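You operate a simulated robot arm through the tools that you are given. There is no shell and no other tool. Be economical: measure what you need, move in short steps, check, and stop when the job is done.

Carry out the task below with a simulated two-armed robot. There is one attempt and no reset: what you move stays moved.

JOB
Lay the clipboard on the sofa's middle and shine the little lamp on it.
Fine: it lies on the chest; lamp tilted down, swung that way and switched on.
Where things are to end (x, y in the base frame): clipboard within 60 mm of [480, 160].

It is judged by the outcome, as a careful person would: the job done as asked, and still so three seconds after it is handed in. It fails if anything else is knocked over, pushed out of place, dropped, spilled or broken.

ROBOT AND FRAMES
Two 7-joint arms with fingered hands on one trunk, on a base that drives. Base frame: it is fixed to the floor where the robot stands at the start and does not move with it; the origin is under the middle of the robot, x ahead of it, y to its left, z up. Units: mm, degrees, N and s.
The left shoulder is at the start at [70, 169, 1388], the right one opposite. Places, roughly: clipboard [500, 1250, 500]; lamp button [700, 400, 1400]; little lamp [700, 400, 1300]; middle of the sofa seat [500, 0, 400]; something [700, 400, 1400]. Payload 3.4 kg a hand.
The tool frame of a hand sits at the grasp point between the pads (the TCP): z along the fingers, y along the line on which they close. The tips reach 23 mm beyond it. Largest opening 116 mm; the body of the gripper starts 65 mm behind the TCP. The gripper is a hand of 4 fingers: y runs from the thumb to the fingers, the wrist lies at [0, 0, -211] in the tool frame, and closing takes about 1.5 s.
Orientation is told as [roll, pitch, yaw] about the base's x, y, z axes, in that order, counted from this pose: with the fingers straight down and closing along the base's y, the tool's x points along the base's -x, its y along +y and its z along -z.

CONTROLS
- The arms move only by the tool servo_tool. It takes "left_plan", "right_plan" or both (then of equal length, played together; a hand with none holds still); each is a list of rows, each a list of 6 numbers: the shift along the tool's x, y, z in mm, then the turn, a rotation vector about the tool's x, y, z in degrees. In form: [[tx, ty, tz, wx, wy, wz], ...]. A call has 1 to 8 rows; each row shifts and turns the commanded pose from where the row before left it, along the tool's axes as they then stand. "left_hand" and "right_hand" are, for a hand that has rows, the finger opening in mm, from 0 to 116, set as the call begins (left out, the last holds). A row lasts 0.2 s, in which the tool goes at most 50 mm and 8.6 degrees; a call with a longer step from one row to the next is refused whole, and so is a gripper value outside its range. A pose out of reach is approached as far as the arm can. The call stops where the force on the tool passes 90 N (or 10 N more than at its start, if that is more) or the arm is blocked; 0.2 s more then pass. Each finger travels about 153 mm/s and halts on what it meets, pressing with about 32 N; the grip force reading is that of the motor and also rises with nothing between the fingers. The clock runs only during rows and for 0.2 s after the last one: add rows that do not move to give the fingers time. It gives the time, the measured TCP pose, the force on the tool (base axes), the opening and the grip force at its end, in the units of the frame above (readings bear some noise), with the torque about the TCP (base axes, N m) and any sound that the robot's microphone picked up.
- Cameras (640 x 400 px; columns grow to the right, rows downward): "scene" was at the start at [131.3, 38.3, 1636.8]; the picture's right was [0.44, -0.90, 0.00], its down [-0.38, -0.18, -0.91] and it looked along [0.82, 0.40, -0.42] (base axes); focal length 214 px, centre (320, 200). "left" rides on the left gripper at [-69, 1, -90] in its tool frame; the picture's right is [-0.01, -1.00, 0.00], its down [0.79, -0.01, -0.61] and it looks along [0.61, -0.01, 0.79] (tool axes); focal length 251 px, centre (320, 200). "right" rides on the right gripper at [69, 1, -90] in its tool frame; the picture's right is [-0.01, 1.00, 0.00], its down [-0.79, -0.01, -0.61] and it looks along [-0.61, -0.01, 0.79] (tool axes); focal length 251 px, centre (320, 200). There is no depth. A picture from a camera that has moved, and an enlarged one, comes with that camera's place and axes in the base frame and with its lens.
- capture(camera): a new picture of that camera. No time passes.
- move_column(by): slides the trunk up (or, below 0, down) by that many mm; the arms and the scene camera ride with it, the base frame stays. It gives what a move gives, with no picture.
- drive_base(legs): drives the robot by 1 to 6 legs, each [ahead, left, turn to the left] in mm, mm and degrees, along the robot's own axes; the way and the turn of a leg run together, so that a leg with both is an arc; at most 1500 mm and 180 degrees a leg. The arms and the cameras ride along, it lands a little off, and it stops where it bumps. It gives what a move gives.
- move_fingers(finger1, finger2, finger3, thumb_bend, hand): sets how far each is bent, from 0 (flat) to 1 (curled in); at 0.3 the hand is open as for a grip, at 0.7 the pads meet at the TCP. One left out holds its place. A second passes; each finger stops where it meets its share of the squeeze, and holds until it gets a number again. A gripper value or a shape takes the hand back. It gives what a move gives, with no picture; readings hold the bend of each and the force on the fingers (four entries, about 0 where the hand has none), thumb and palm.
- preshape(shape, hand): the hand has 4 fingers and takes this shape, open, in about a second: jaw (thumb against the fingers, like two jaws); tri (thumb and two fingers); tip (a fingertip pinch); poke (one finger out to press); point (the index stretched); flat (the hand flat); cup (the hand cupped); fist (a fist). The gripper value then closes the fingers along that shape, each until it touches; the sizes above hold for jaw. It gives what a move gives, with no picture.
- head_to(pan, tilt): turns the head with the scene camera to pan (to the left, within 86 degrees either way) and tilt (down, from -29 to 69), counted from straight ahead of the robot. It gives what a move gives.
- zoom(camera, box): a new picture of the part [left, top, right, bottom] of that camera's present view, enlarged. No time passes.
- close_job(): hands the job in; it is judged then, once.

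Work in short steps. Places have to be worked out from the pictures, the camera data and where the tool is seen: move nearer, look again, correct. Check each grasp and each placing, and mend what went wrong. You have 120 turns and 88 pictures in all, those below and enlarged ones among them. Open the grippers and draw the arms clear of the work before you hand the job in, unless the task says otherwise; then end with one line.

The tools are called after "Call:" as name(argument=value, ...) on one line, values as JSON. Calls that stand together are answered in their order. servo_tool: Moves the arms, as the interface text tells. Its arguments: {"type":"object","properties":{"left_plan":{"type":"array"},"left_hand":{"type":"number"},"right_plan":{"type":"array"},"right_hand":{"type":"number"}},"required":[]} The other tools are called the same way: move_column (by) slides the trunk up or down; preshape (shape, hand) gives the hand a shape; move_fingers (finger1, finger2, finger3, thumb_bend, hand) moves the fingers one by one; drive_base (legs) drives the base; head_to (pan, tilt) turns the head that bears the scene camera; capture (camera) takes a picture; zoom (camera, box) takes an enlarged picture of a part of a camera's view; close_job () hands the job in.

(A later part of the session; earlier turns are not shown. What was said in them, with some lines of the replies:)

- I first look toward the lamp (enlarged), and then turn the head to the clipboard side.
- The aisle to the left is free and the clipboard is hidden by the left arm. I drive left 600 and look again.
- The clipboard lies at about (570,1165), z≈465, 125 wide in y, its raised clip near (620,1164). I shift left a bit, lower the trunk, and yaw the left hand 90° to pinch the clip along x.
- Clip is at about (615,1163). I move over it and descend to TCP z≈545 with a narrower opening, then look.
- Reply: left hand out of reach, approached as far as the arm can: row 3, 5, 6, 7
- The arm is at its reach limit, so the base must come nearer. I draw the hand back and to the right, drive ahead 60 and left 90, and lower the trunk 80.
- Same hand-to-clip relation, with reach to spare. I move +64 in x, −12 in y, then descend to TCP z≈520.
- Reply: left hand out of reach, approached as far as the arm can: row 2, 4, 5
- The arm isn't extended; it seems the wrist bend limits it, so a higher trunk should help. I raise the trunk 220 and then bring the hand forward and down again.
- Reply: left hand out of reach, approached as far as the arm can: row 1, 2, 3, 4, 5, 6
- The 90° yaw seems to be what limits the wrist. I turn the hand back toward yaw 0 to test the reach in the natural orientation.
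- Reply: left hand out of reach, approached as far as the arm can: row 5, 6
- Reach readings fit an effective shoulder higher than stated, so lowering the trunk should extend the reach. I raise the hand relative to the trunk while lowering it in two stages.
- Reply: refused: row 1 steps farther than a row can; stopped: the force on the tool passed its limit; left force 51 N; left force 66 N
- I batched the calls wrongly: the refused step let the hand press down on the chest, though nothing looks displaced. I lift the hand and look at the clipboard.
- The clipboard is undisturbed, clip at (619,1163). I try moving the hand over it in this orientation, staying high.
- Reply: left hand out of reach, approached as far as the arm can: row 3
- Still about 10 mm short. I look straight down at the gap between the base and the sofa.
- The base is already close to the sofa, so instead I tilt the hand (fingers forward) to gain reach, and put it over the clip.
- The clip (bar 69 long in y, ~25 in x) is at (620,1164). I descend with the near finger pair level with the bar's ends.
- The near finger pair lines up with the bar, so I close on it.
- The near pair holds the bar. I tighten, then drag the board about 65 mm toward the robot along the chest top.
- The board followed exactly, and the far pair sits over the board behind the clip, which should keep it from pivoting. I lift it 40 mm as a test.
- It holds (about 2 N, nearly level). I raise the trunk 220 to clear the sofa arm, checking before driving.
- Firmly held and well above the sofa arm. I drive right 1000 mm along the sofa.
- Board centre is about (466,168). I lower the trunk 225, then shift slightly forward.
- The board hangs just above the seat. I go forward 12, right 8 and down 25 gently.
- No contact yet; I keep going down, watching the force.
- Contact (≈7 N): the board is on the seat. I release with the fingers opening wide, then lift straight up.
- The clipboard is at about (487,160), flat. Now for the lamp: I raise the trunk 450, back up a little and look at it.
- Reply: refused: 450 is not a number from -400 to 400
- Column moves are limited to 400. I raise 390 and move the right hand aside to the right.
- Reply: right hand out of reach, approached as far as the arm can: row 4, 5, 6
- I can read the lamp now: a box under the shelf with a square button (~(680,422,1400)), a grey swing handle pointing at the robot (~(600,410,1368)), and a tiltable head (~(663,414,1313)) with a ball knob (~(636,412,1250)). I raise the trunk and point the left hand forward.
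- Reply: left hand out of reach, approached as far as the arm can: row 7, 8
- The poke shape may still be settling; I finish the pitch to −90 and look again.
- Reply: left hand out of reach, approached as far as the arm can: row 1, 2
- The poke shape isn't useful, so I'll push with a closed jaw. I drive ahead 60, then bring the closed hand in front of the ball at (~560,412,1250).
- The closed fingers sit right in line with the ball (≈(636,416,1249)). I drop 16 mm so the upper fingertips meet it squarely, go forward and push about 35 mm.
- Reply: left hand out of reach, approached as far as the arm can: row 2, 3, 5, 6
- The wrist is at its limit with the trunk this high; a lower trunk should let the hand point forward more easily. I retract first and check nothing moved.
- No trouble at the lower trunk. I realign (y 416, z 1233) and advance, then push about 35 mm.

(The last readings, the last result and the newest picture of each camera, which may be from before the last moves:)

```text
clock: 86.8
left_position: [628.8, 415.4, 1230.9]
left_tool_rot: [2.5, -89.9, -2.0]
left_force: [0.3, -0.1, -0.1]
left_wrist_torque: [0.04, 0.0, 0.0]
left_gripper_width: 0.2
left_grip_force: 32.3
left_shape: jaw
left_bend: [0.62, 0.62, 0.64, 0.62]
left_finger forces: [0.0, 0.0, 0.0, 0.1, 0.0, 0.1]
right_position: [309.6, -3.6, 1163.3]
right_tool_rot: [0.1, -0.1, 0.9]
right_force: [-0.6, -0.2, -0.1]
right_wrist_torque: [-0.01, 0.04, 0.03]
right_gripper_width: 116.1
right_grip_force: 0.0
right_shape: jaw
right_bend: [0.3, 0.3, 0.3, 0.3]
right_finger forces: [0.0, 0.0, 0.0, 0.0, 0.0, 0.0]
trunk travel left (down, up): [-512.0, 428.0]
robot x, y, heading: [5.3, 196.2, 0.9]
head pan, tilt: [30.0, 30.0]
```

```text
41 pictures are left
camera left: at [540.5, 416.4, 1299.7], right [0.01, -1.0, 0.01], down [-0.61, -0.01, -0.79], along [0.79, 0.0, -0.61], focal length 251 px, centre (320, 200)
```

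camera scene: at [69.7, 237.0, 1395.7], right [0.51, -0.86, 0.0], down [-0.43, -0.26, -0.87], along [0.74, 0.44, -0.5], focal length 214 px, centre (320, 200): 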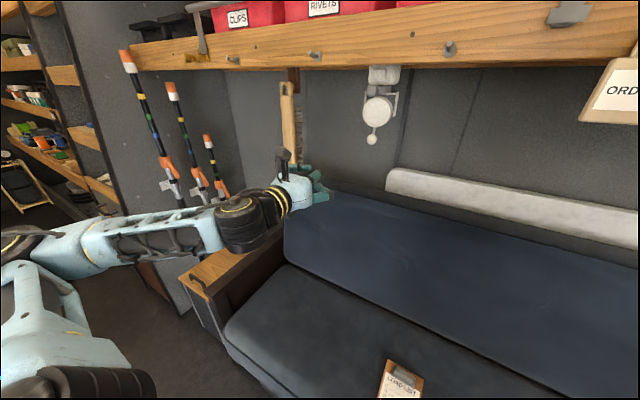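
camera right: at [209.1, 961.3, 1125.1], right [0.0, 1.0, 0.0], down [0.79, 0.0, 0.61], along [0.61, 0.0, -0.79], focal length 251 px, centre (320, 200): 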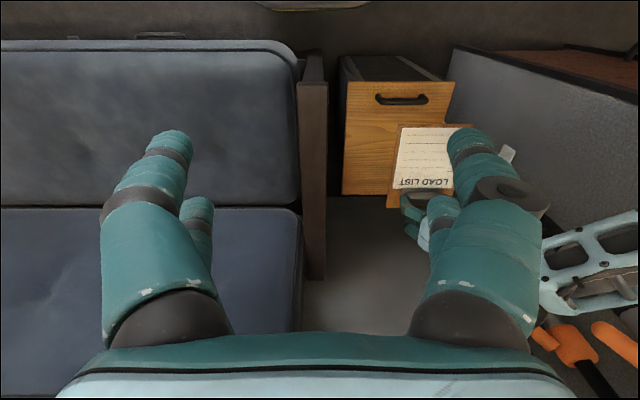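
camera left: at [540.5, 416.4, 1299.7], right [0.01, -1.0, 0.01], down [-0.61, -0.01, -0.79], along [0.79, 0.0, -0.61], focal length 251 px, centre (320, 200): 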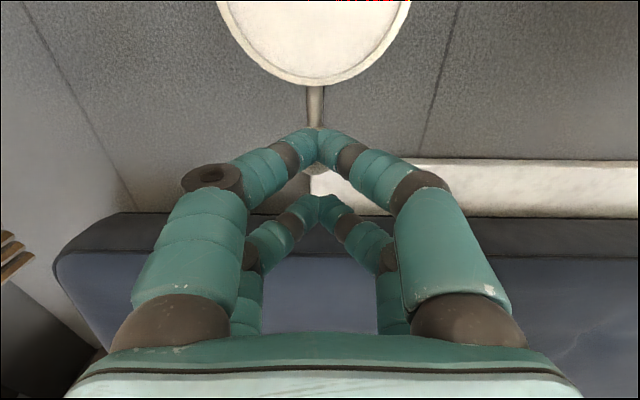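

No force yet; the ball seems just ahead of the tips. I push 30 mm more.

Call:
servo_tool(left_plan=[[0, 0, 10, 0, 0, 0], [0, 0, 10, 0, 0, 0], [0, 0, 10, 0, 0, 0], [0, 0, 0, 0, 0, 0]])

Call:
capture(camera="left")

Call:
head_to(pan=28, tilt=0)

Call:
zoom(camera="scene", box=[240, 90, 400, 230])

```text
clock: 87.8
left_position: [661.5, 417.6, 1230.1]
left_tool_rot: [6.5, -89.8, -5.9]
left_force: [-0.3, 0.7, -0.3]
left_wrist_torque: [0.02, -0.02, 0.01]
left_gripper_width: 0.1
left_grip_force: 32.0
left_shape: jaw
left_bend: [0.62, 0.62, 0.64, 0.62]
left_finger forces: [0.1, 0.1, 0.1, 0.1, 0.0, 0.0]
right_position: [310.1, -2.5, 1162.4]
right_tool_rot: [0.1, 0.0, 0.8]
right_force: [-0.5, -0.2, 0.7]
right_wrist_torque: [0.01, -0.02, -0.02]
right_gripper_width: 116.0
right_grip_force: 0.0
right_shape: jaw
right_bend: [0.3, 0.3, 0.3, 0.3]
right_finger forces: [0.1, 0.0, 0.0, 0.0, 0.0, 0.1]
trunk travel left (down, up): [-512.0, 428.0]
robot x, y, heading: [2.7, 194.3, 1.1]
head pan, tilt: [30.0, 30.0]
```

```text
40 pictures are left
camera left: at [571.3, 417.4, 1299.5], right [0.01, -1.0, 0.01], down [-0.61, -0.01, -0.79], along [0.79, 0.0, -0.61], focal length 251 px, centre (320, 200)
```

left: 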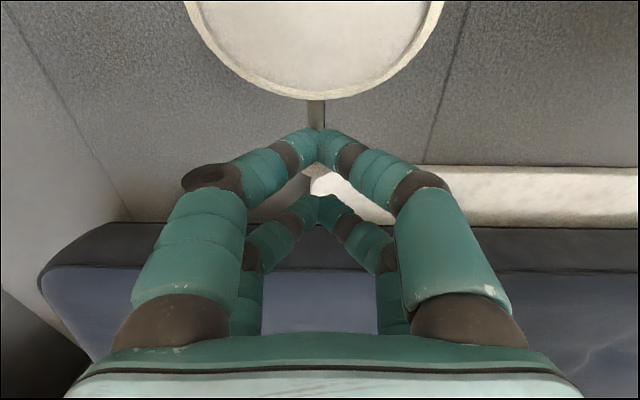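

```text
clock: 88.7
left_position: [660.3, 418.1, 1230.8]
left_tool_rot: [6.7, -89.9, -6.1]
left_force: [0.5, -0.8, -0.5]
left_wrist_torque: [0.0, 0.0, 0.0]
left_gripper_width: 0.0
left_grip_force: 32.3
left_shape: jaw
left_bend: [0.62, 0.62, 0.64, 0.62]
left_finger forces: [0.0, 0.0, 0.1, 0.1, 0.1, 0.0]
right_position: [310.1, -3.7, 1162.2]
right_tool_rot: [0.0, -0.1, 0.7]
right_force: [0.4, -1.0, 0.3]
right_wrist_torque: [0.0, -0.03, -0.05]
right_gripper_width: 115.9
right_grip_force: 0.1
right_shape: jaw
right_bend: [0.3, 0.3, 0.3, 0.3]
right_finger forces: [0.1, 0.0, 0.0, 0.1, 0.0, 0.0]
trunk travel left (down, up): [-512.0, 428.0]
robot x, y, heading: [3.1, 197.5, 1.1]
head pan, tilt: [28.0, 0.0]
```

```text
2.86 times, centred on (320, 160) of scene
camera zoom: at [130.5, 234.9, 1293.9], right [0.48, -0.88, 0.0], down [0.0, 0.0, -1.0], along [0.88, 0.48, 0.0], focal length 613 px, centre (320, 314)
```

zoom: 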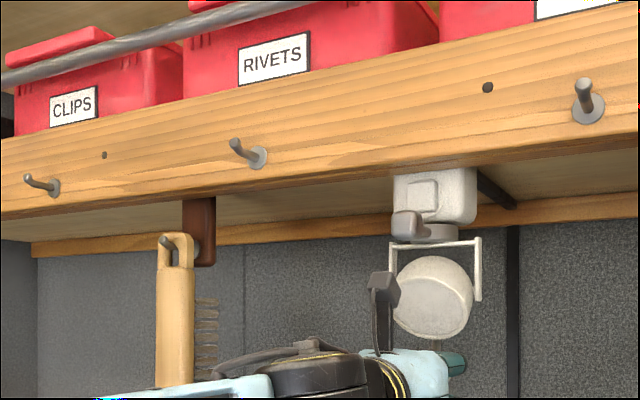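

The head has begun tilting down, with little force. I keep pushing, slightly lower to follow the ball's arc.

Call:
servo_tool(left_plan=[[2, 0, 10, 0, 0, 0], [2, 0, 10, 0, 0, 0], [2, 0, 10, 0, 0, 0], [0, 0, 0, 0, 0, 0]])

Call:
zoom(camera="scene", box=[300, 130, 380, 210])

Call:
capture(camera="left")

```text
clock: 89.7
left_position: [689.6, 418.4, 1223.5]
left_tool_rot: [9.0, -89.9, -8.4]
left_force: [-0.1, 0.9, 0.1]
left_wrist_torque: [0.02, -0.01, 0.03]
left_gripper_width: 0.1
left_grip_force: 32.2
left_shape: jaw
left_bend: [0.62, 0.62, 0.64, 0.62]
left_finger forces: [0.0, 0.0, 0.0, 0.0, 0.1, 0.0]
right_position: [309.6, -4.3, 1163.1]
right_tool_rot: [0.2, 0.0, 0.8]
right_force: [0.2, -0.2, -0.1]
right_wrist_torque: [-0.01, -0.02, -0.02]
right_gripper_width: 115.6
right_grip_force: 0.0
right_shape: jaw
right_bend: [0.3, 0.3, 0.3, 0.3]
right_finger forces: [0.0, 0.1, 0.0, 0.0, 0.0, 0.0]
trunk travel left (down, up): [-512.0, 428.0]
robot x, y, heading: [5.0, 190.7, 1.0]
head pan, tilt: [28.0, 0.0]
```

```text
5.00 times, centred on (340, 170) of scene
camera zoom: at [130.4, 235.0, 1294.0], right [0.48, -0.88, 0.0], down [0.0, 0.0, -1.0], along [0.88, 0.48, 0.0], focal length 1072 px, centre (220, 350)
```

zoom: 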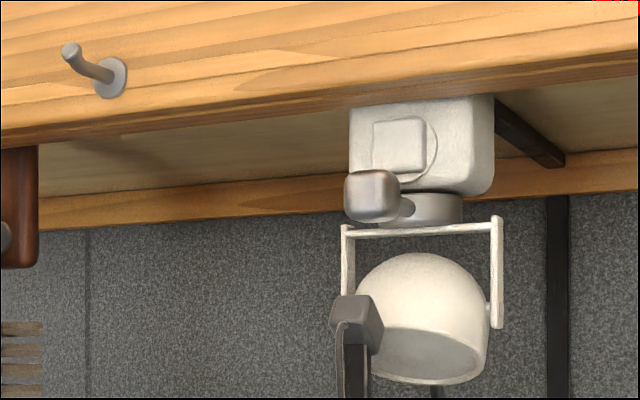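

```text
37 pictures are left
camera left: at [600.8, 417.9, 1293.1], right [0.01, -1.0, 0.01], down [-0.61, -0.01, -0.79], along [0.79, 0.0, -0.61], focal length 251 px, centre (320, 200)
```

left: 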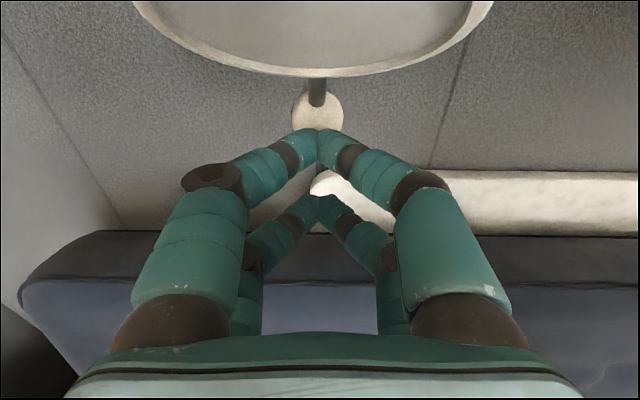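

Tilt is now about 58° down; about 69° is needed. I push ~15 mm more, rising slightly with the ball.

Call:
servo_tool(left_plan=[[-5, 0, 5, 0, 0, 0], [-4, 0, 5, 0, 0, 0], [0, 0, 5, 0, 0, 0], [0, 0, 0, 0, 0, 0]])

Call:
zoom(camera="scene", box=[300, 130, 380, 210])

```text
clock: 90.7
left_position: [696.9, 418.0, 1239.2]
left_tool_rot: [-174.4, -89.5, 175.0]
left_force: [-29.9, 0.9, -8.4]
left_wrist_torque: [-0.02, -0.27, 0.07]
left_gripper_width: 0.0
left_grip_force: 32.1
left_shape: jaw
left_bend: [0.62, 0.62, 0.64, 0.64]
left_finger forces: [0.1, 0.0, 0.0, 0.0, 0.1, 0.0]
right_position: [303.3, -1.9, 1165.4]
right_tool_rot: [0.1, -0.5, 0.8]
right_force: [0.0, -0.2, -0.1]
right_wrist_torque: [0.02, 0.01, 0.01]
right_gripper_width: 116.0
right_grip_force: 0.0
right_shape: jaw
right_bend: [0.3, 0.3, 0.3, 0.3]
right_finger forces: [0.1, 0.0, 0.0, 0.1, 0.0, 0.1]
trunk travel left (down, up): [-512.0, 428.0]
robot x, y, heading: [5.4, 193.6, 0.8]
head pan, tilt: [28.0, 0.0]
```

```text
5.00 times, centred on (340, 170) of scene
camera zoom: at [122.9, 235.7, 1294.8], right [0.48, -0.88, 0.0], down [0.01, 0.0, -1.0], along [0.88, 0.48, 0.0], focal length 1072 px, centre (220, 350)
```

zoom: 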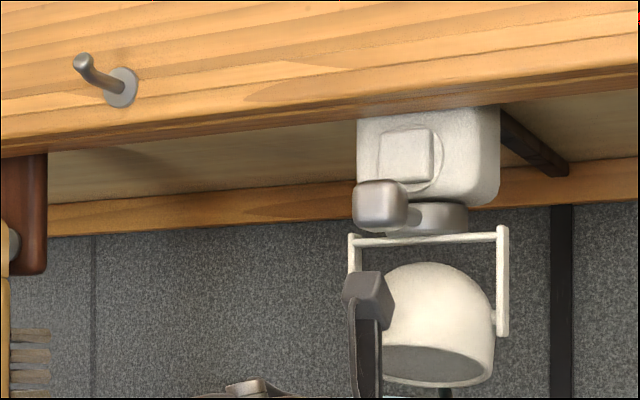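

The force rose to 30 N, so the tilt has probably reached its stop (~63–65°). I back away and look.

Call:
servo_tool(left_plan=[[4, 0, -15, 0, 0, 0], [4, 0, -35, 0, 0, 0], [0, 0, -45, 0, 0, 0], [0, 0, -45, 0, 0, 0], [0, 0, 0, 0, 0, 0]])

Call:
zoom(camera="scene", box=[290, 120, 390, 220])

```text
clock: 91.9
left_position: [565.7, 415.4, 1226.1]
left_tool_rot: [7.0, -89.8, -6.5]
left_force: [-0.3, 0.4, -0.5]
left_wrist_torque: [-0.02, -0.02, 0.0]
left_gripper_width: 0.1
left_grip_force: 32.2
left_shape: jaw
left_bend: [0.62, 0.62, 0.64, 0.64]
left_finger forces: [0.1, 0.0, 0.0, 0.0, 0.1, 0.1]
right_position: [310.2, -4.7, 1162.9]
right_tool_rot: [0.2, 0.1, 0.8]
right_force: [-0.8, 0.4, -0.3]
right_wrist_torque: [-0.01, 0.04, 0.01]
right_gripper_width: 115.5
right_grip_force: 0.1
right_shape: jaw
right_bend: [0.3, 0.3, 0.3, 0.3]
right_finger forces: [0.1, 0.0, 0.0, 0.1, 0.1, 0.0]
trunk travel left (down, up): [-512.0, 428.0]
robot x, y, heading: [3.6, 192.4, 0.8]
head pan, tilt: [28.0, 0.0]
```

```text
4.00 times, centred on (340, 170) of scene
camera zoom: at [131.4, 234.7, 1293.8], right [0.48, -0.88, 0.0], down [0.0, 0.0, -1.0], along [0.88, 0.48, 0.0], focal length 858 px, centre (240, 320)
```

zoom: 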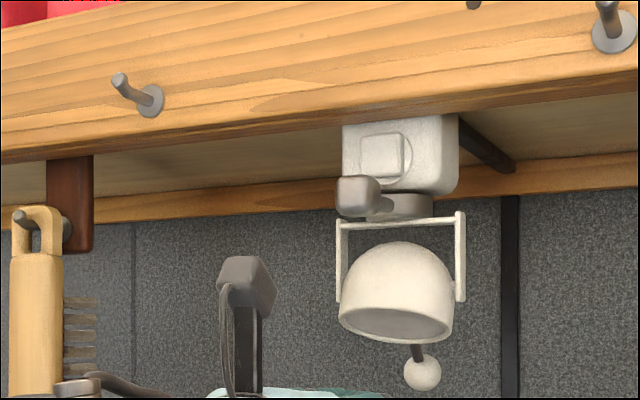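

The head stays tilted steeply down. Next I swing it: I bring the closed hand to the left side of the grey handle (knob ≈(599,413,1366)).

Call:
servo_tool(left_plan=[[0, 10, -45, 0, 0, 0], [-42, 11, 0, 0, 0, 0], [-41, 11, 0, 0, 0, 0], [-41, 4, 0, 0, 0, 0], [0, 0, 30, 0, 0, 0], [0, 0, 37, 0, 0, 0], [0, 0, 0, 0, 0, 0]])

Call:
capture(camera="left")

Call:
zoom(camera="scene", box=[290, 120, 390, 220])

```text
clock: 93.5
left_position: [585.7, 452.4, 1350.0]
left_tool_rot: [23.4, -90.0, -22.9]
left_force: [0.3, -0.7, -0.6]
left_wrist_torque: [-0.04, 0.03, -0.01]
left_gripper_width: 0.0
left_grip_force: 31.9
left_shape: jaw
left_bend: [0.62, 0.62, 0.64, 0.64]
left_finger forces: [0.0, 0.0, 0.1, 0.1, 0.0, 0.1]
right_position: [309.2, -4.6, 1163.7]
right_tool_rot: [0.2, -0.1, 0.9]
right_force: [0.2, 0.1, 1.1]
right_wrist_torque: [0.01, -0.01, -0.02]
right_gripper_width: 116.2
right_grip_force: 0.0
right_shape: jaw
right_bend: [0.3, 0.3, 0.3, 0.3]
right_finger forces: [0.1, 0.1, 0.0, 0.0, 0.0, 0.1]
trunk travel left (down, up): [-512.0, 428.0]
robot x, y, heading: [1.9, 188.9, 0.7]
head pan, tilt: [28.0, 0.0]
```

```text
34 pictures are left
camera left: at [497.1, 453.1, 1418.5], right [0.01, -1.0, 0.01], down [-0.61, -0.01, -0.79], along [0.79, 0.0, -0.61], focal length 251 px, centre (320, 200)
```

left: 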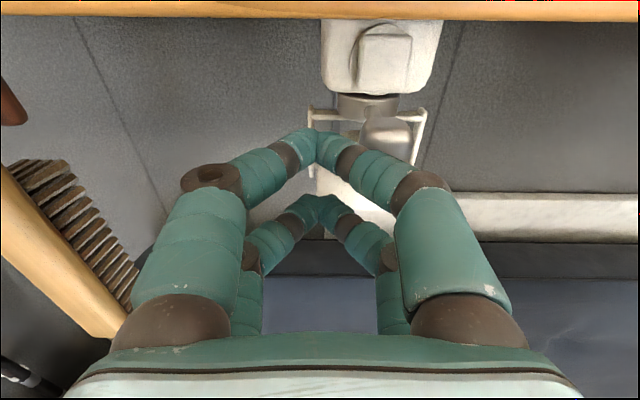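

```text
4.00 times, centred on (340, 170) of scene
camera zoom: at [129.5, 235.1, 1294.1], right [0.48, -0.88, 0.0], down [0.0, 0.0, -1.0], along [0.88, 0.48, 0.0], focal length 858 px, centre (240, 320)
```

zoom: 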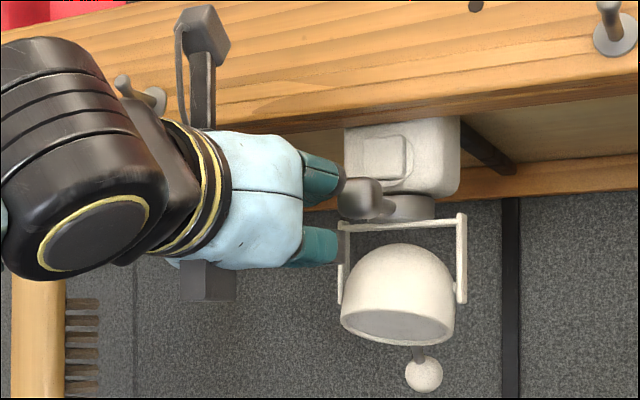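

The fingers are just left of the knob. I push right (−y) about 55 mm, following the arc.

Call:
servo_tool(left_plan=[[0, -11, 0, 0, 0, 0], [0, -11, 0, 0, 0, 0], [0, -11, 0, 0, 0, 0], [0, -11, 0, 0, 0, 0], [0, -11, 0, 0, 0, 0], [0, 0, 0, 0, 0, 0]])

Call:
capture(camera="left")

```text
clock: 94.9
left_position: [587.3, 396.8, 1349.0]
left_tool_rot: [0.8, -89.9, -0.1]
left_force: [-0.4, 0.3, -0.4]
left_wrist_torque: [0.0, -0.03, -0.02]
left_gripper_width: 0.0
left_grip_force: 31.7
left_shape: jaw
left_bend: [0.62, 0.62, 0.64, 0.64]
left_finger forces: [0.0, 0.1, 0.0, 0.1, 0.0, 0.0]
right_position: [308.9, -3.7, 1163.6]
right_tool_rot: [0.1, -0.1, 0.8]
right_force: [0.3, 0.2, -0.3]
right_wrist_torque: [0.01, -0.02, -0.02]
right_gripper_width: 116.0
right_grip_force: 0.1
right_shape: jaw
right_bend: [0.3, 0.3, 0.3, 0.3]
right_finger forces: [0.0, 0.1, 0.1, 0.1, 0.0, 0.0]
trunk travel left (down, up): [-512.0, 428.0]
robot x, y, heading: [4.2, 194.5, 1.0]
head pan, tilt: [28.0, 0.0]
```

```text
32 pictures are left
camera left: at [498.1, 397.1, 1418.2], right [0.01, -1.0, 0.01], down [-0.61, -0.01, -0.79], along [0.79, 0.0, -0.61], focal length 251 px, centre (320, 200)
```

left: 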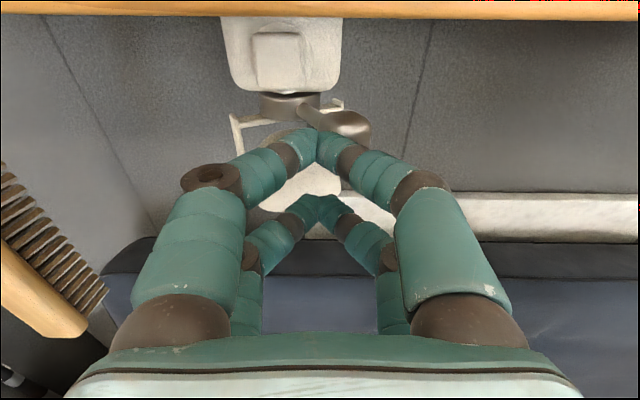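

The yoke is turning with the handle. I continue along the arc, right 38 and forward 17.

Call:
servo_tool(left_plan=[[0, -9.5, 3, 0, 0, 0], [0, -9.5, 4, 0, 0, 0], [0, -9.5, 5, 0, 0, 0], [0, -9.5, 5, 0, 0, 0], [0, 0, 0, 0, 0, 0]])

Call:
capture(camera="left")

Call:
zoom(camera="scene", box=[290, 120, 390, 220])

```text
clock: 96.1
left_position: [604.6, 361.2, 1349.0]
left_tool_rot: [1.3, -89.9, -0.7]
left_force: [-0.4, -0.1, -1.5]
left_wrist_torque: [0.06, -0.01, 0.0]
left_gripper_width: 0.0
left_grip_force: 32.3
left_shape: jaw
left_bend: [0.62, 0.62, 0.64, 0.64]
left_finger forces: [0.0, 0.0, 0.0, 0.1, 0.0, 0.0]
right_position: [309.1, -4.1, 1164.0]
right_tool_rot: [0.1, -0.2, 0.8]
right_force: [-0.3, 0.3, -0.5]
right_wrist_torque: [0.01, -0.02, -0.01]
right_gripper_width: 115.8
right_grip_force: 0.2
right_shape: jaw
right_bend: [0.3, 0.3, 0.3, 0.3]
right_finger forces: [0.0, 0.0, 0.0, 0.0, 0.1, 0.0]
trunk travel left (down, up): [-512.0, 428.0]
robot x, y, heading: [4.9, 190.6, 1.0]
head pan, tilt: [28.0, 0.0]
```

```text
31 pictures are left
camera left: at [515.3, 361.8, 1418.3], right [0.01, -1.0, 0.01], down [-0.61, -0.01, -0.79], along [0.79, 0.0, -0.61], focal length 251 px, centre (320, 200)
```

left: 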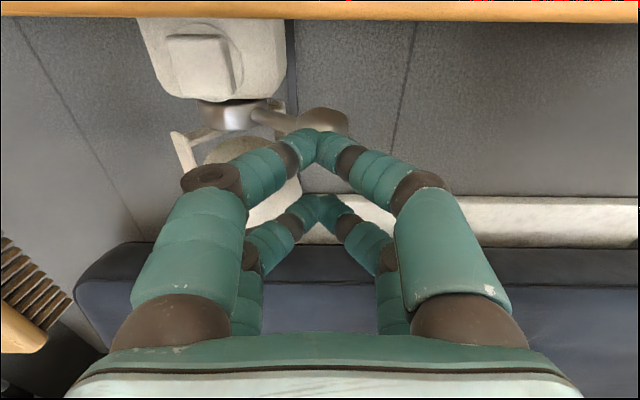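

```text
4.00 times, centred on (340, 170) of scene
camera zoom: at [130.0, 235.1, 1294.0], right [0.48, -0.88, 0.0], down [0.0, 0.0, -1.0], along [0.88, 0.48, 0.0], focal length 858 px, centre (240, 320)
```

zoom: 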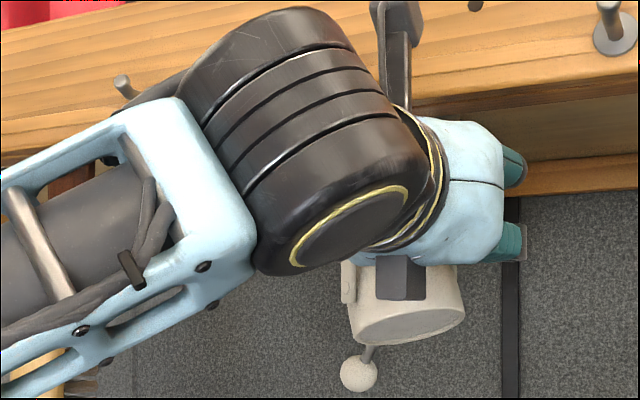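

The handle now points about 55° from −x toward −y, as wanted. I draw back and look at the lamp.

Call:
servo_tool(left_plan=[[0, 0, -30, 0, 0, 0], [0, 10, -40, 0, 0, 0], [0, 30, -40, 0, 0, 0], [0, 45, 0, 0, 0, 0], [0, 45, 0, 0, 0, 0], [0, 0, 0, 0, 0, 0]])

Call:
zoom(camera="scene", box=[290, 120, 390, 220])

```text
clock: 97.5
left_position: [493.4, 487.6, 1349.1]
left_tool_rot: [30.3, -89.8, -29.6]
left_force: [-1.4, 0.2, 0.1]
left_wrist_torque: [-0.02, 0.02, 0.04]
left_gripper_width: 0.0
left_grip_force: 32.4
left_shape: jaw
left_bend: [0.62, 0.62, 0.64, 0.64]
left_finger forces: [0.0, 0.0, 0.1, 0.0, 0.1, 0.0]
right_position: [309.9, -5.8, 1162.8]
right_tool_rot: [0.2, 0.0, 0.7]
right_force: [-0.2, 0.1, -0.1]
right_wrist_torque: [0.01, -0.01, -0.02]
right_gripper_width: 116.0
right_grip_force: 0.1
right_shape: jaw
right_bend: [0.3, 0.3, 0.3, 0.3]
right_finger forces: [0.0, 0.0, 0.0, 0.0, 0.0, 0.0]
trunk travel left (down, up): [-512.0, 428.0]
robot x, y, heading: [1.4, 194.2, 1.0]
head pan, tilt: [28.0, 0.0]
```

```text
4.00 times, centred on (340, 170) of scene
camera zoom: at [130.6, 233.9, 1294.0], right [0.48, -0.88, 0.0], down [0.0, 0.0, -1.0], along [0.88, 0.48, 0.0], focal length 858 px, centre (240, 320)
```

zoom: 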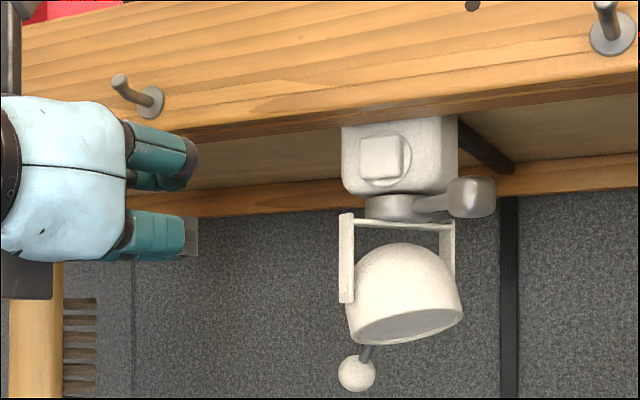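

The lamp points down toward the clipboard side. The button triangulates to (655,419,1396). I curl the lower two fingers and bring the upper pair in front of it.

Call:
move_fingers(hand="left", finger2=1.0, finger3=1.0)

Call:
servo_tool(left_plan=[[-12, -34, 0, 0, 0, 0], [-12, -34, 0, 0, 0, 0], [0, 0, 40, 0, 0, 0], [0, 0, 35, 0, 0, 0], [0, 0, 20, 0, 0, 0], [0, 0, 0, 0, 0, 0]])

Call:
capture(camera="left")

```text
clock: 98.5
left_position: [493.8, 489.3, 1348.4]
left_tool_rot: [9.8, -89.9, -9.3]
left_force: [0.8, 0.4, 0.6]
left_wrist_torque: [0.02, -0.01, 0.0]
left_gripper_width: 0.0
left_grip_force: 0.1
left_shape: fingers
left_bend: [0.62, 0.74, 0.74, 0.64]
left_finger forces: [0.0, 0.0, 0.0, 0.1, 0.0, 0.1]
right_position: [309.7, -4.3, 1163.4]
right_tool_rot: [0.1, -0.1, 0.7]
right_force: [-0.3, 0.1, -0.2]
right_wrist_torque: [0.0, -0.02, 0.0]
right_gripper_width: 115.6
right_grip_force: 0.1
right_shape: jaw
right_bend: [0.3, 0.3, 0.3, 0.3]
right_finger forces: [0.0, 0.0, 0.0, 0.0, 0.1, 0.0]
trunk travel left (down, up): [-512.0, 428.0]
robot x, y, heading: [3.7, 192.7, 0.9]
head pan, tilt: [28.0, 0.0]
```

```text
clock: 99.9
left_position: [588.4, 423.3, 1372.1]
left_tool_rot: [7.1, -89.9, -6.5]
left_force: [0.3, 0.5, 0.2]
left_wrist_torque: [0.01, -0.02, -0.02]
left_gripper_width: 0.0
left_grip_force: 0.1
left_shape: fingers
left_bend: [0.62, 0.74, 0.74, 0.64]
left_finger forces: [0.0, 0.1, 0.0, 0.0, 0.1, 0.0]
right_position: [308.5, -3.6, 1163.2]
right_tool_rot: [0.2, -0.1, 0.8]
right_force: [-0.6, -0.2, 0.8]
right_wrist_torque: [0.0, -0.03, 0.0]
right_gripper_width: 115.7
right_grip_force: 0.1
right_shape: jaw
right_bend: [0.3, 0.3, 0.3, 0.3]
right_finger forces: [0.0, 0.1, 0.0, 0.0, 0.0, 0.0]
trunk travel left (down, up): [-512.0, 428.0]
robot x, y, heading: [7.1, 191.6, 1.0]
head pan, tilt: [28.0, 0.0]
```

```text
28 pictures are left
camera left: at [499.6, 422.6, 1442.2], right [0.01, -1.0, 0.01], down [-0.61, -0.01, -0.79], along [0.79, 0.0, -0.61], focal length 251 px, centre (320, 200)
```

left: 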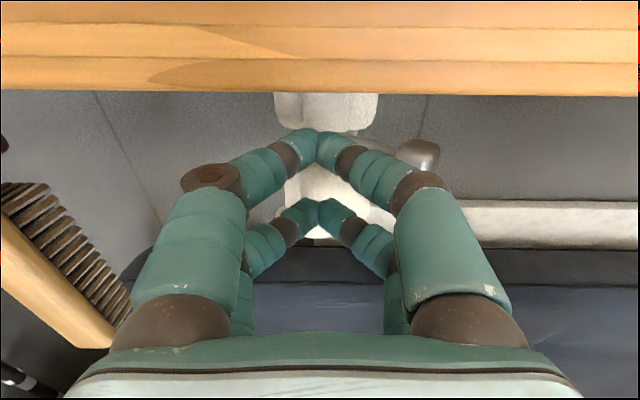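

The lower pair won't curl further, but clearance to the ring and yoke looks adequate. I centre on the button (y 418) and approach carefully.

Call:
servo_tool(left_plan=[[-1, -4, 15, 0, 0, 0], [-1, 0, 12, 0, 0, 0], [0, 0, 8, 0, 0, 0], [0, 0, 4, 0, 0, 0], [0, 0, 0, 0, 0, 0]])

Call:
capture(camera="left")

Call:
zoom(camera="scene", box=[290, 120, 390, 220])

```text
clock: 101.1
left_position: [625.6, 419.2, 1376.5]
left_tool_rot: [171.9, -89.9, -171.4]
left_force: [-6.6, -0.7, -1.7]
left_wrist_torque: [-0.01, -0.08, 0.05]
left_gripper_width: 0.0
left_grip_force: 0.1
left_shape: fingers
left_bend: [0.62, 0.74, 0.74, 0.64]
left_finger forces: [0.0, 0.0, 0.0, 0.0, 0.0, 0.1]
right_position: [307.4, -2.9, 1165.4]
right_tool_rot: [0.1, -0.2, 0.9]
right_force: [0.1, -0.9, 0.0]
right_wrist_torque: [0.0, 0.0, 0.0]
right_gripper_width: 116.2
right_grip_force: 0.1
right_shape: jaw
right_bend: [0.3, 0.3, 0.3, 0.3]
right_finger forces: [0.0, 0.0, 0.1, 0.0, 0.0, 0.0]
trunk travel left (down, up): [-512.0, 428.0]
robot x, y, heading: [1.3, 192.0, 0.9]
head pan, tilt: [28.0, 0.0]
heard: click
```

```text
27 pictures are left
camera left: at [536.0, 418.3, 1445.6], right [0.01, -1.0, 0.01], down [-0.61, -0.01, -0.8], along [0.8, 0.0, -0.61], focal length 251 px, centre (320, 200)
```

left: 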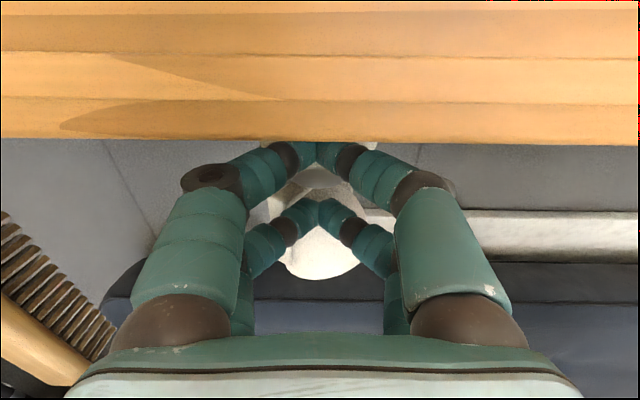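

```text
4.00 times, centred on (340, 170) of scene
camera zoom: at [127.9, 235.0, 1294.2], right [0.48, -0.88, 0.0], down [0.0, 0.0, -1.0], along [0.88, 0.48, 0.0], focal length 858 px, centre (240, 320)
```

zoom: 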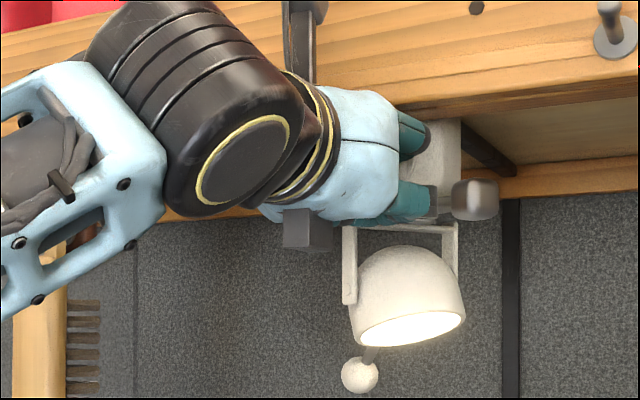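

A click was heard and the lens is lit. I back straight out and check where the beam falls.

Call:
servo_tool(left_plan=[[0, 0, -30, 0, 0, 0], [0, 0, -40, 0, 0, 0], [0, 0, -40, 0, 0, 0], [0, 40, 0, 0, 0, 0], [0, 40, 0, 0, 0, 0], [0, 0, 0, 0, 0, 0]])

Call:
zoom(camera="scene", box=[290, 120, 390, 220])

Call:
head_to(pan=5, tilt=50)

Call:
capture(camera="scene")

```text
clock: 102.5
left_position: [518.4, 496.1, 1376.2]
left_tool_rot: [18.4, -89.8, -17.8]
left_force: [0.3, 0.1, 0.1]
left_wrist_torque: [-0.01, -0.02, -0.01]
left_gripper_width: 0.0
left_grip_force: 0.1
left_shape: fingers
left_bend: [0.62, 0.74, 0.74, 0.64]
left_finger forces: [0.1, 0.0, 0.1, 0.0, 0.0, 0.0]
right_position: [309.5, -5.9, 1163.2]
right_tool_rot: [0.2, -0.1, 0.8]
right_force: [-1.0, -0.5, 0.5]
right_wrist_torque: [0.0, 0.0, 0.01]
right_gripper_width: 115.8
right_grip_force: 0.0
right_shape: jaw
right_bend: [0.3, 0.3, 0.3, 0.3]
right_finger forces: [0.1, 0.0, 0.0, 0.0, 0.1, 0.0]
trunk travel left (down, up): [-512.0, 428.0]
robot x, y, heading: [2.6, 195.1, 0.7]
head pan, tilt: [28.0, 0.0]
```

```text
4.00 times, centred on (340, 170) of scene
camera zoom: at [130.6, 233.9, 1294.0], right [0.48, -0.88, 0.0], down [0.0, 0.0, -1.0], along [0.88, 0.48, 0.0], focal length 858 px, centre (240, 320)
```

zoom: 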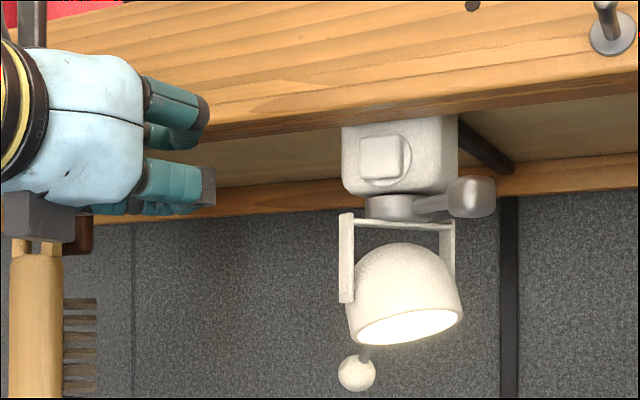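

```text
clock: 103.7
left_position: [518.0, 496.4, 1375.0]
left_tool_rot: [4.5, -89.8, -4.0]
left_force: [-1.2, 0.4, -0.4]
left_wrist_torque: [-0.02, -0.01, -0.02]
left_gripper_width: 0.1
left_grip_force: 0.1
left_shape: fingers
left_bend: [0.62, 0.74, 0.74, 0.64]
left_finger forces: [0.0, 0.1, 0.0, 0.0, 0.0, 0.1]
right_position: [309.0, -5.7, 1163.0]
right_tool_rot: [0.1, -0.2, 0.8]
right_force: [0.5, -1.3, 0.7]
right_wrist_torque: [0.01, 0.0, 0.01]
right_gripper_width: 115.9
right_grip_force: 0.0
right_shape: jaw
right_bend: [0.3, 0.3, 0.3, 0.3]
right_finger forces: [0.1, 0.0, 0.0, 0.1, 0.0, 0.1]
trunk travel left (down, up): [-512.0, 428.0]
robot x, y, heading: [3.1, 190.4, 0.9]
head pan, tilt: [5.0, 50.0]
```

```text
24 pictures are left
camera scene: at [128.3, 199.4, 1216.1], right [0.1, -0.99, 0.0], down [-0.76, -0.08, -0.64], along [0.64, 0.07, -0.77], focal length 214 px, centre (320, 200)
```

scene: 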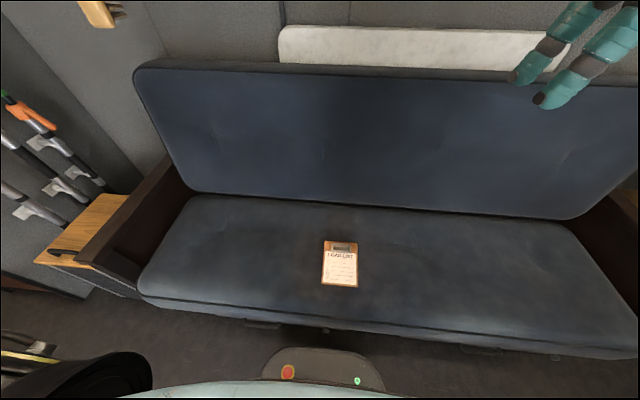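

The clipboard looks lit. I zoom in to judge the beam's centre.

Call:
zoom(camera="scene", box=[220, 180, 480, 340])

```text
2.46 times, centred on (350, 260) of scene
camera zoom: at [128.3, 199.4, 1216.1], right [0.1, -0.99, 0.0], down [-0.76, -0.08, -0.64], along [0.64, 0.07, -0.77], focal length 528 px, centre (246, 52)
```

zoom: 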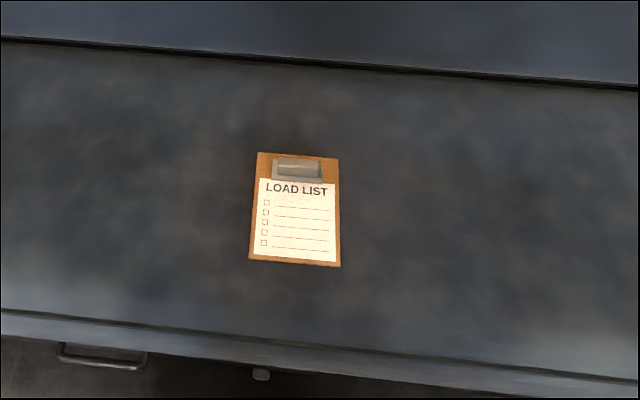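

The beam falls on the clipboard, and the rim's ellipse (≈0.29 ratio, 9° slope) matches the aim computed for it. I back the robot off and open the hand.

Call:
drive_base(legs=[[-120, 0, 0]])

Call:
preshape(hand="left", shape="jaw")

Call:
head_to(pan=18, tilt=25)

Call:
capture(camera="scene")

```text
clock: 104.9
left_position: [398.6, 494.0, 1375.5]
left_tool_rot: [3.0, -89.9, -2.6]
left_force: [0.3, -0.1, 0.0]
left_wrist_torque: [0.02, 0.0, 0.02]
left_gripper_width: 0.0
left_grip_force: 0.1
left_shape: fingers
left_bend: [0.62, 0.74, 0.74, 0.64]
left_finger forces: [0.0, 0.0, 0.1, 0.0, 0.0, 0.0]
right_position: [188.4, -6.2, 1162.9]
right_tool_rot: [0.0, -0.1, 0.8]
right_force: [-0.7, 0.1, -0.2]
right_wrist_torque: [-0.01, 0.0, 0.01]
right_gripper_width: 116.0
right_grip_force: 0.1
right_shape: jaw
right_bend: [0.3, 0.3, 0.3, 0.3]
right_finger forces: [0.1, 0.0, 0.0, 0.0, 0.1, 0.0]
trunk travel left (down, up): [-512.0, 428.0]
robot x, y, heading: [-118.5, 197.4, 0.9]
head pan, tilt: [5.0, 50.0]
```

```text
clock: 105.8
left_position: [398.6, 494.5, 1374.3]
left_tool_rot: [1.0, -89.8, -0.5]
left_force: [-0.2, 0.9, 0.1]
left_wrist_torque: [-0.03, -0.02, 0.03]
left_gripper_width: 115.9
left_grip_force: 0.0
left_shape: jaw
left_bend: [0.3, 0.3, 0.3, 0.3]
left_finger forces: [0.0, 0.0, 0.0, 0.0, 0.0, 0.0]
right_position: [187.8, -5.3, 1162.1]
right_tool_rot: [0.2, -0.1, 0.7]
right_force: [0.5, -0.6, -0.1]
right_wrist_torque: [0.02, 0.0, -0.03]
right_gripper_width: 115.7
right_grip_force: 0.2
right_shape: jaw
right_bend: [0.3, 0.3, 0.3, 0.3]
right_finger forces: [0.0, 0.0, 0.1, 0.0, 0.1, 0.0]
trunk travel left (down, up): [-512.0, 428.0]
robot x, y, heading: [-115.9, 191.3, 0.7]
head pan, tilt: [5.0, 50.0]
```

```text
clock: 106.7
left_position: [397.9, 495.0, 1375.1]
left_tool_rot: [3.9, -89.9, -3.3]
left_force: [0.6, -0.8, -0.7]
left_wrist_torque: [-0.02, 0.01, 0.0]
left_gripper_width: 116.0
left_grip_force: 0.0
left_shape: jaw
left_bend: [0.3, 0.3, 0.3, 0.3]
left_finger forces: [0.0, 0.0, 0.0, 0.0, 0.1, 0.1]
right_position: [188.8, -6.2, 1163.3]
right_tool_rot: [0.1, -0.1, 0.8]
right_force: [0.4, 0.5, 0.0]
right_wrist_torque: [-0.01, 0.02, -0.02]
right_gripper_width: 115.9
right_grip_force: 0.0
right_shape: jaw
right_bend: [0.3, 0.3, 0.3, 0.3]
right_finger forces: [0.0, 0.0, 0.0, 0.1, 0.1, 0.0]
trunk travel left (down, up): [-512.0, 428.0]
robot x, y, heading: [-112.3, 191.3, 0.9]
head pan, tilt: [18.0, 25.0]
```

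```text
22 pictures are left
camera scene: at [18.5, 219.3, 1253.5], right [0.32, -0.95, 0.0], down [-0.4, -0.14, -0.91], along [0.86, 0.29, -0.42], focal length 214 px, centre (320, 200)
```

scene: 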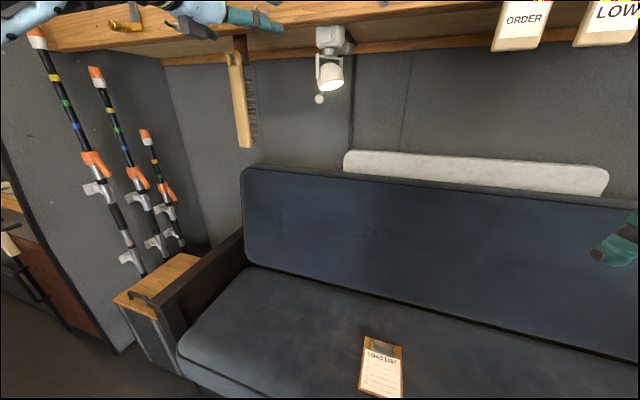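

The clipboard lies flat on the sofa, the lamp is on and aimed at it, and nothing else looks out of place. Both hands are open and clear, so I hand the job in.

Call:
close_job()

```text
The job is handed in.
```

The clipboard is flat on the sofa's middle, at about (487, 160), within the 60 mm allowed. The little lamp is tilted down, swung toward it and switched on. While reaching for the clipboard, the left hand pressed on the chest top twice (about 50–60 N), but the pictures show nothing displaced there.
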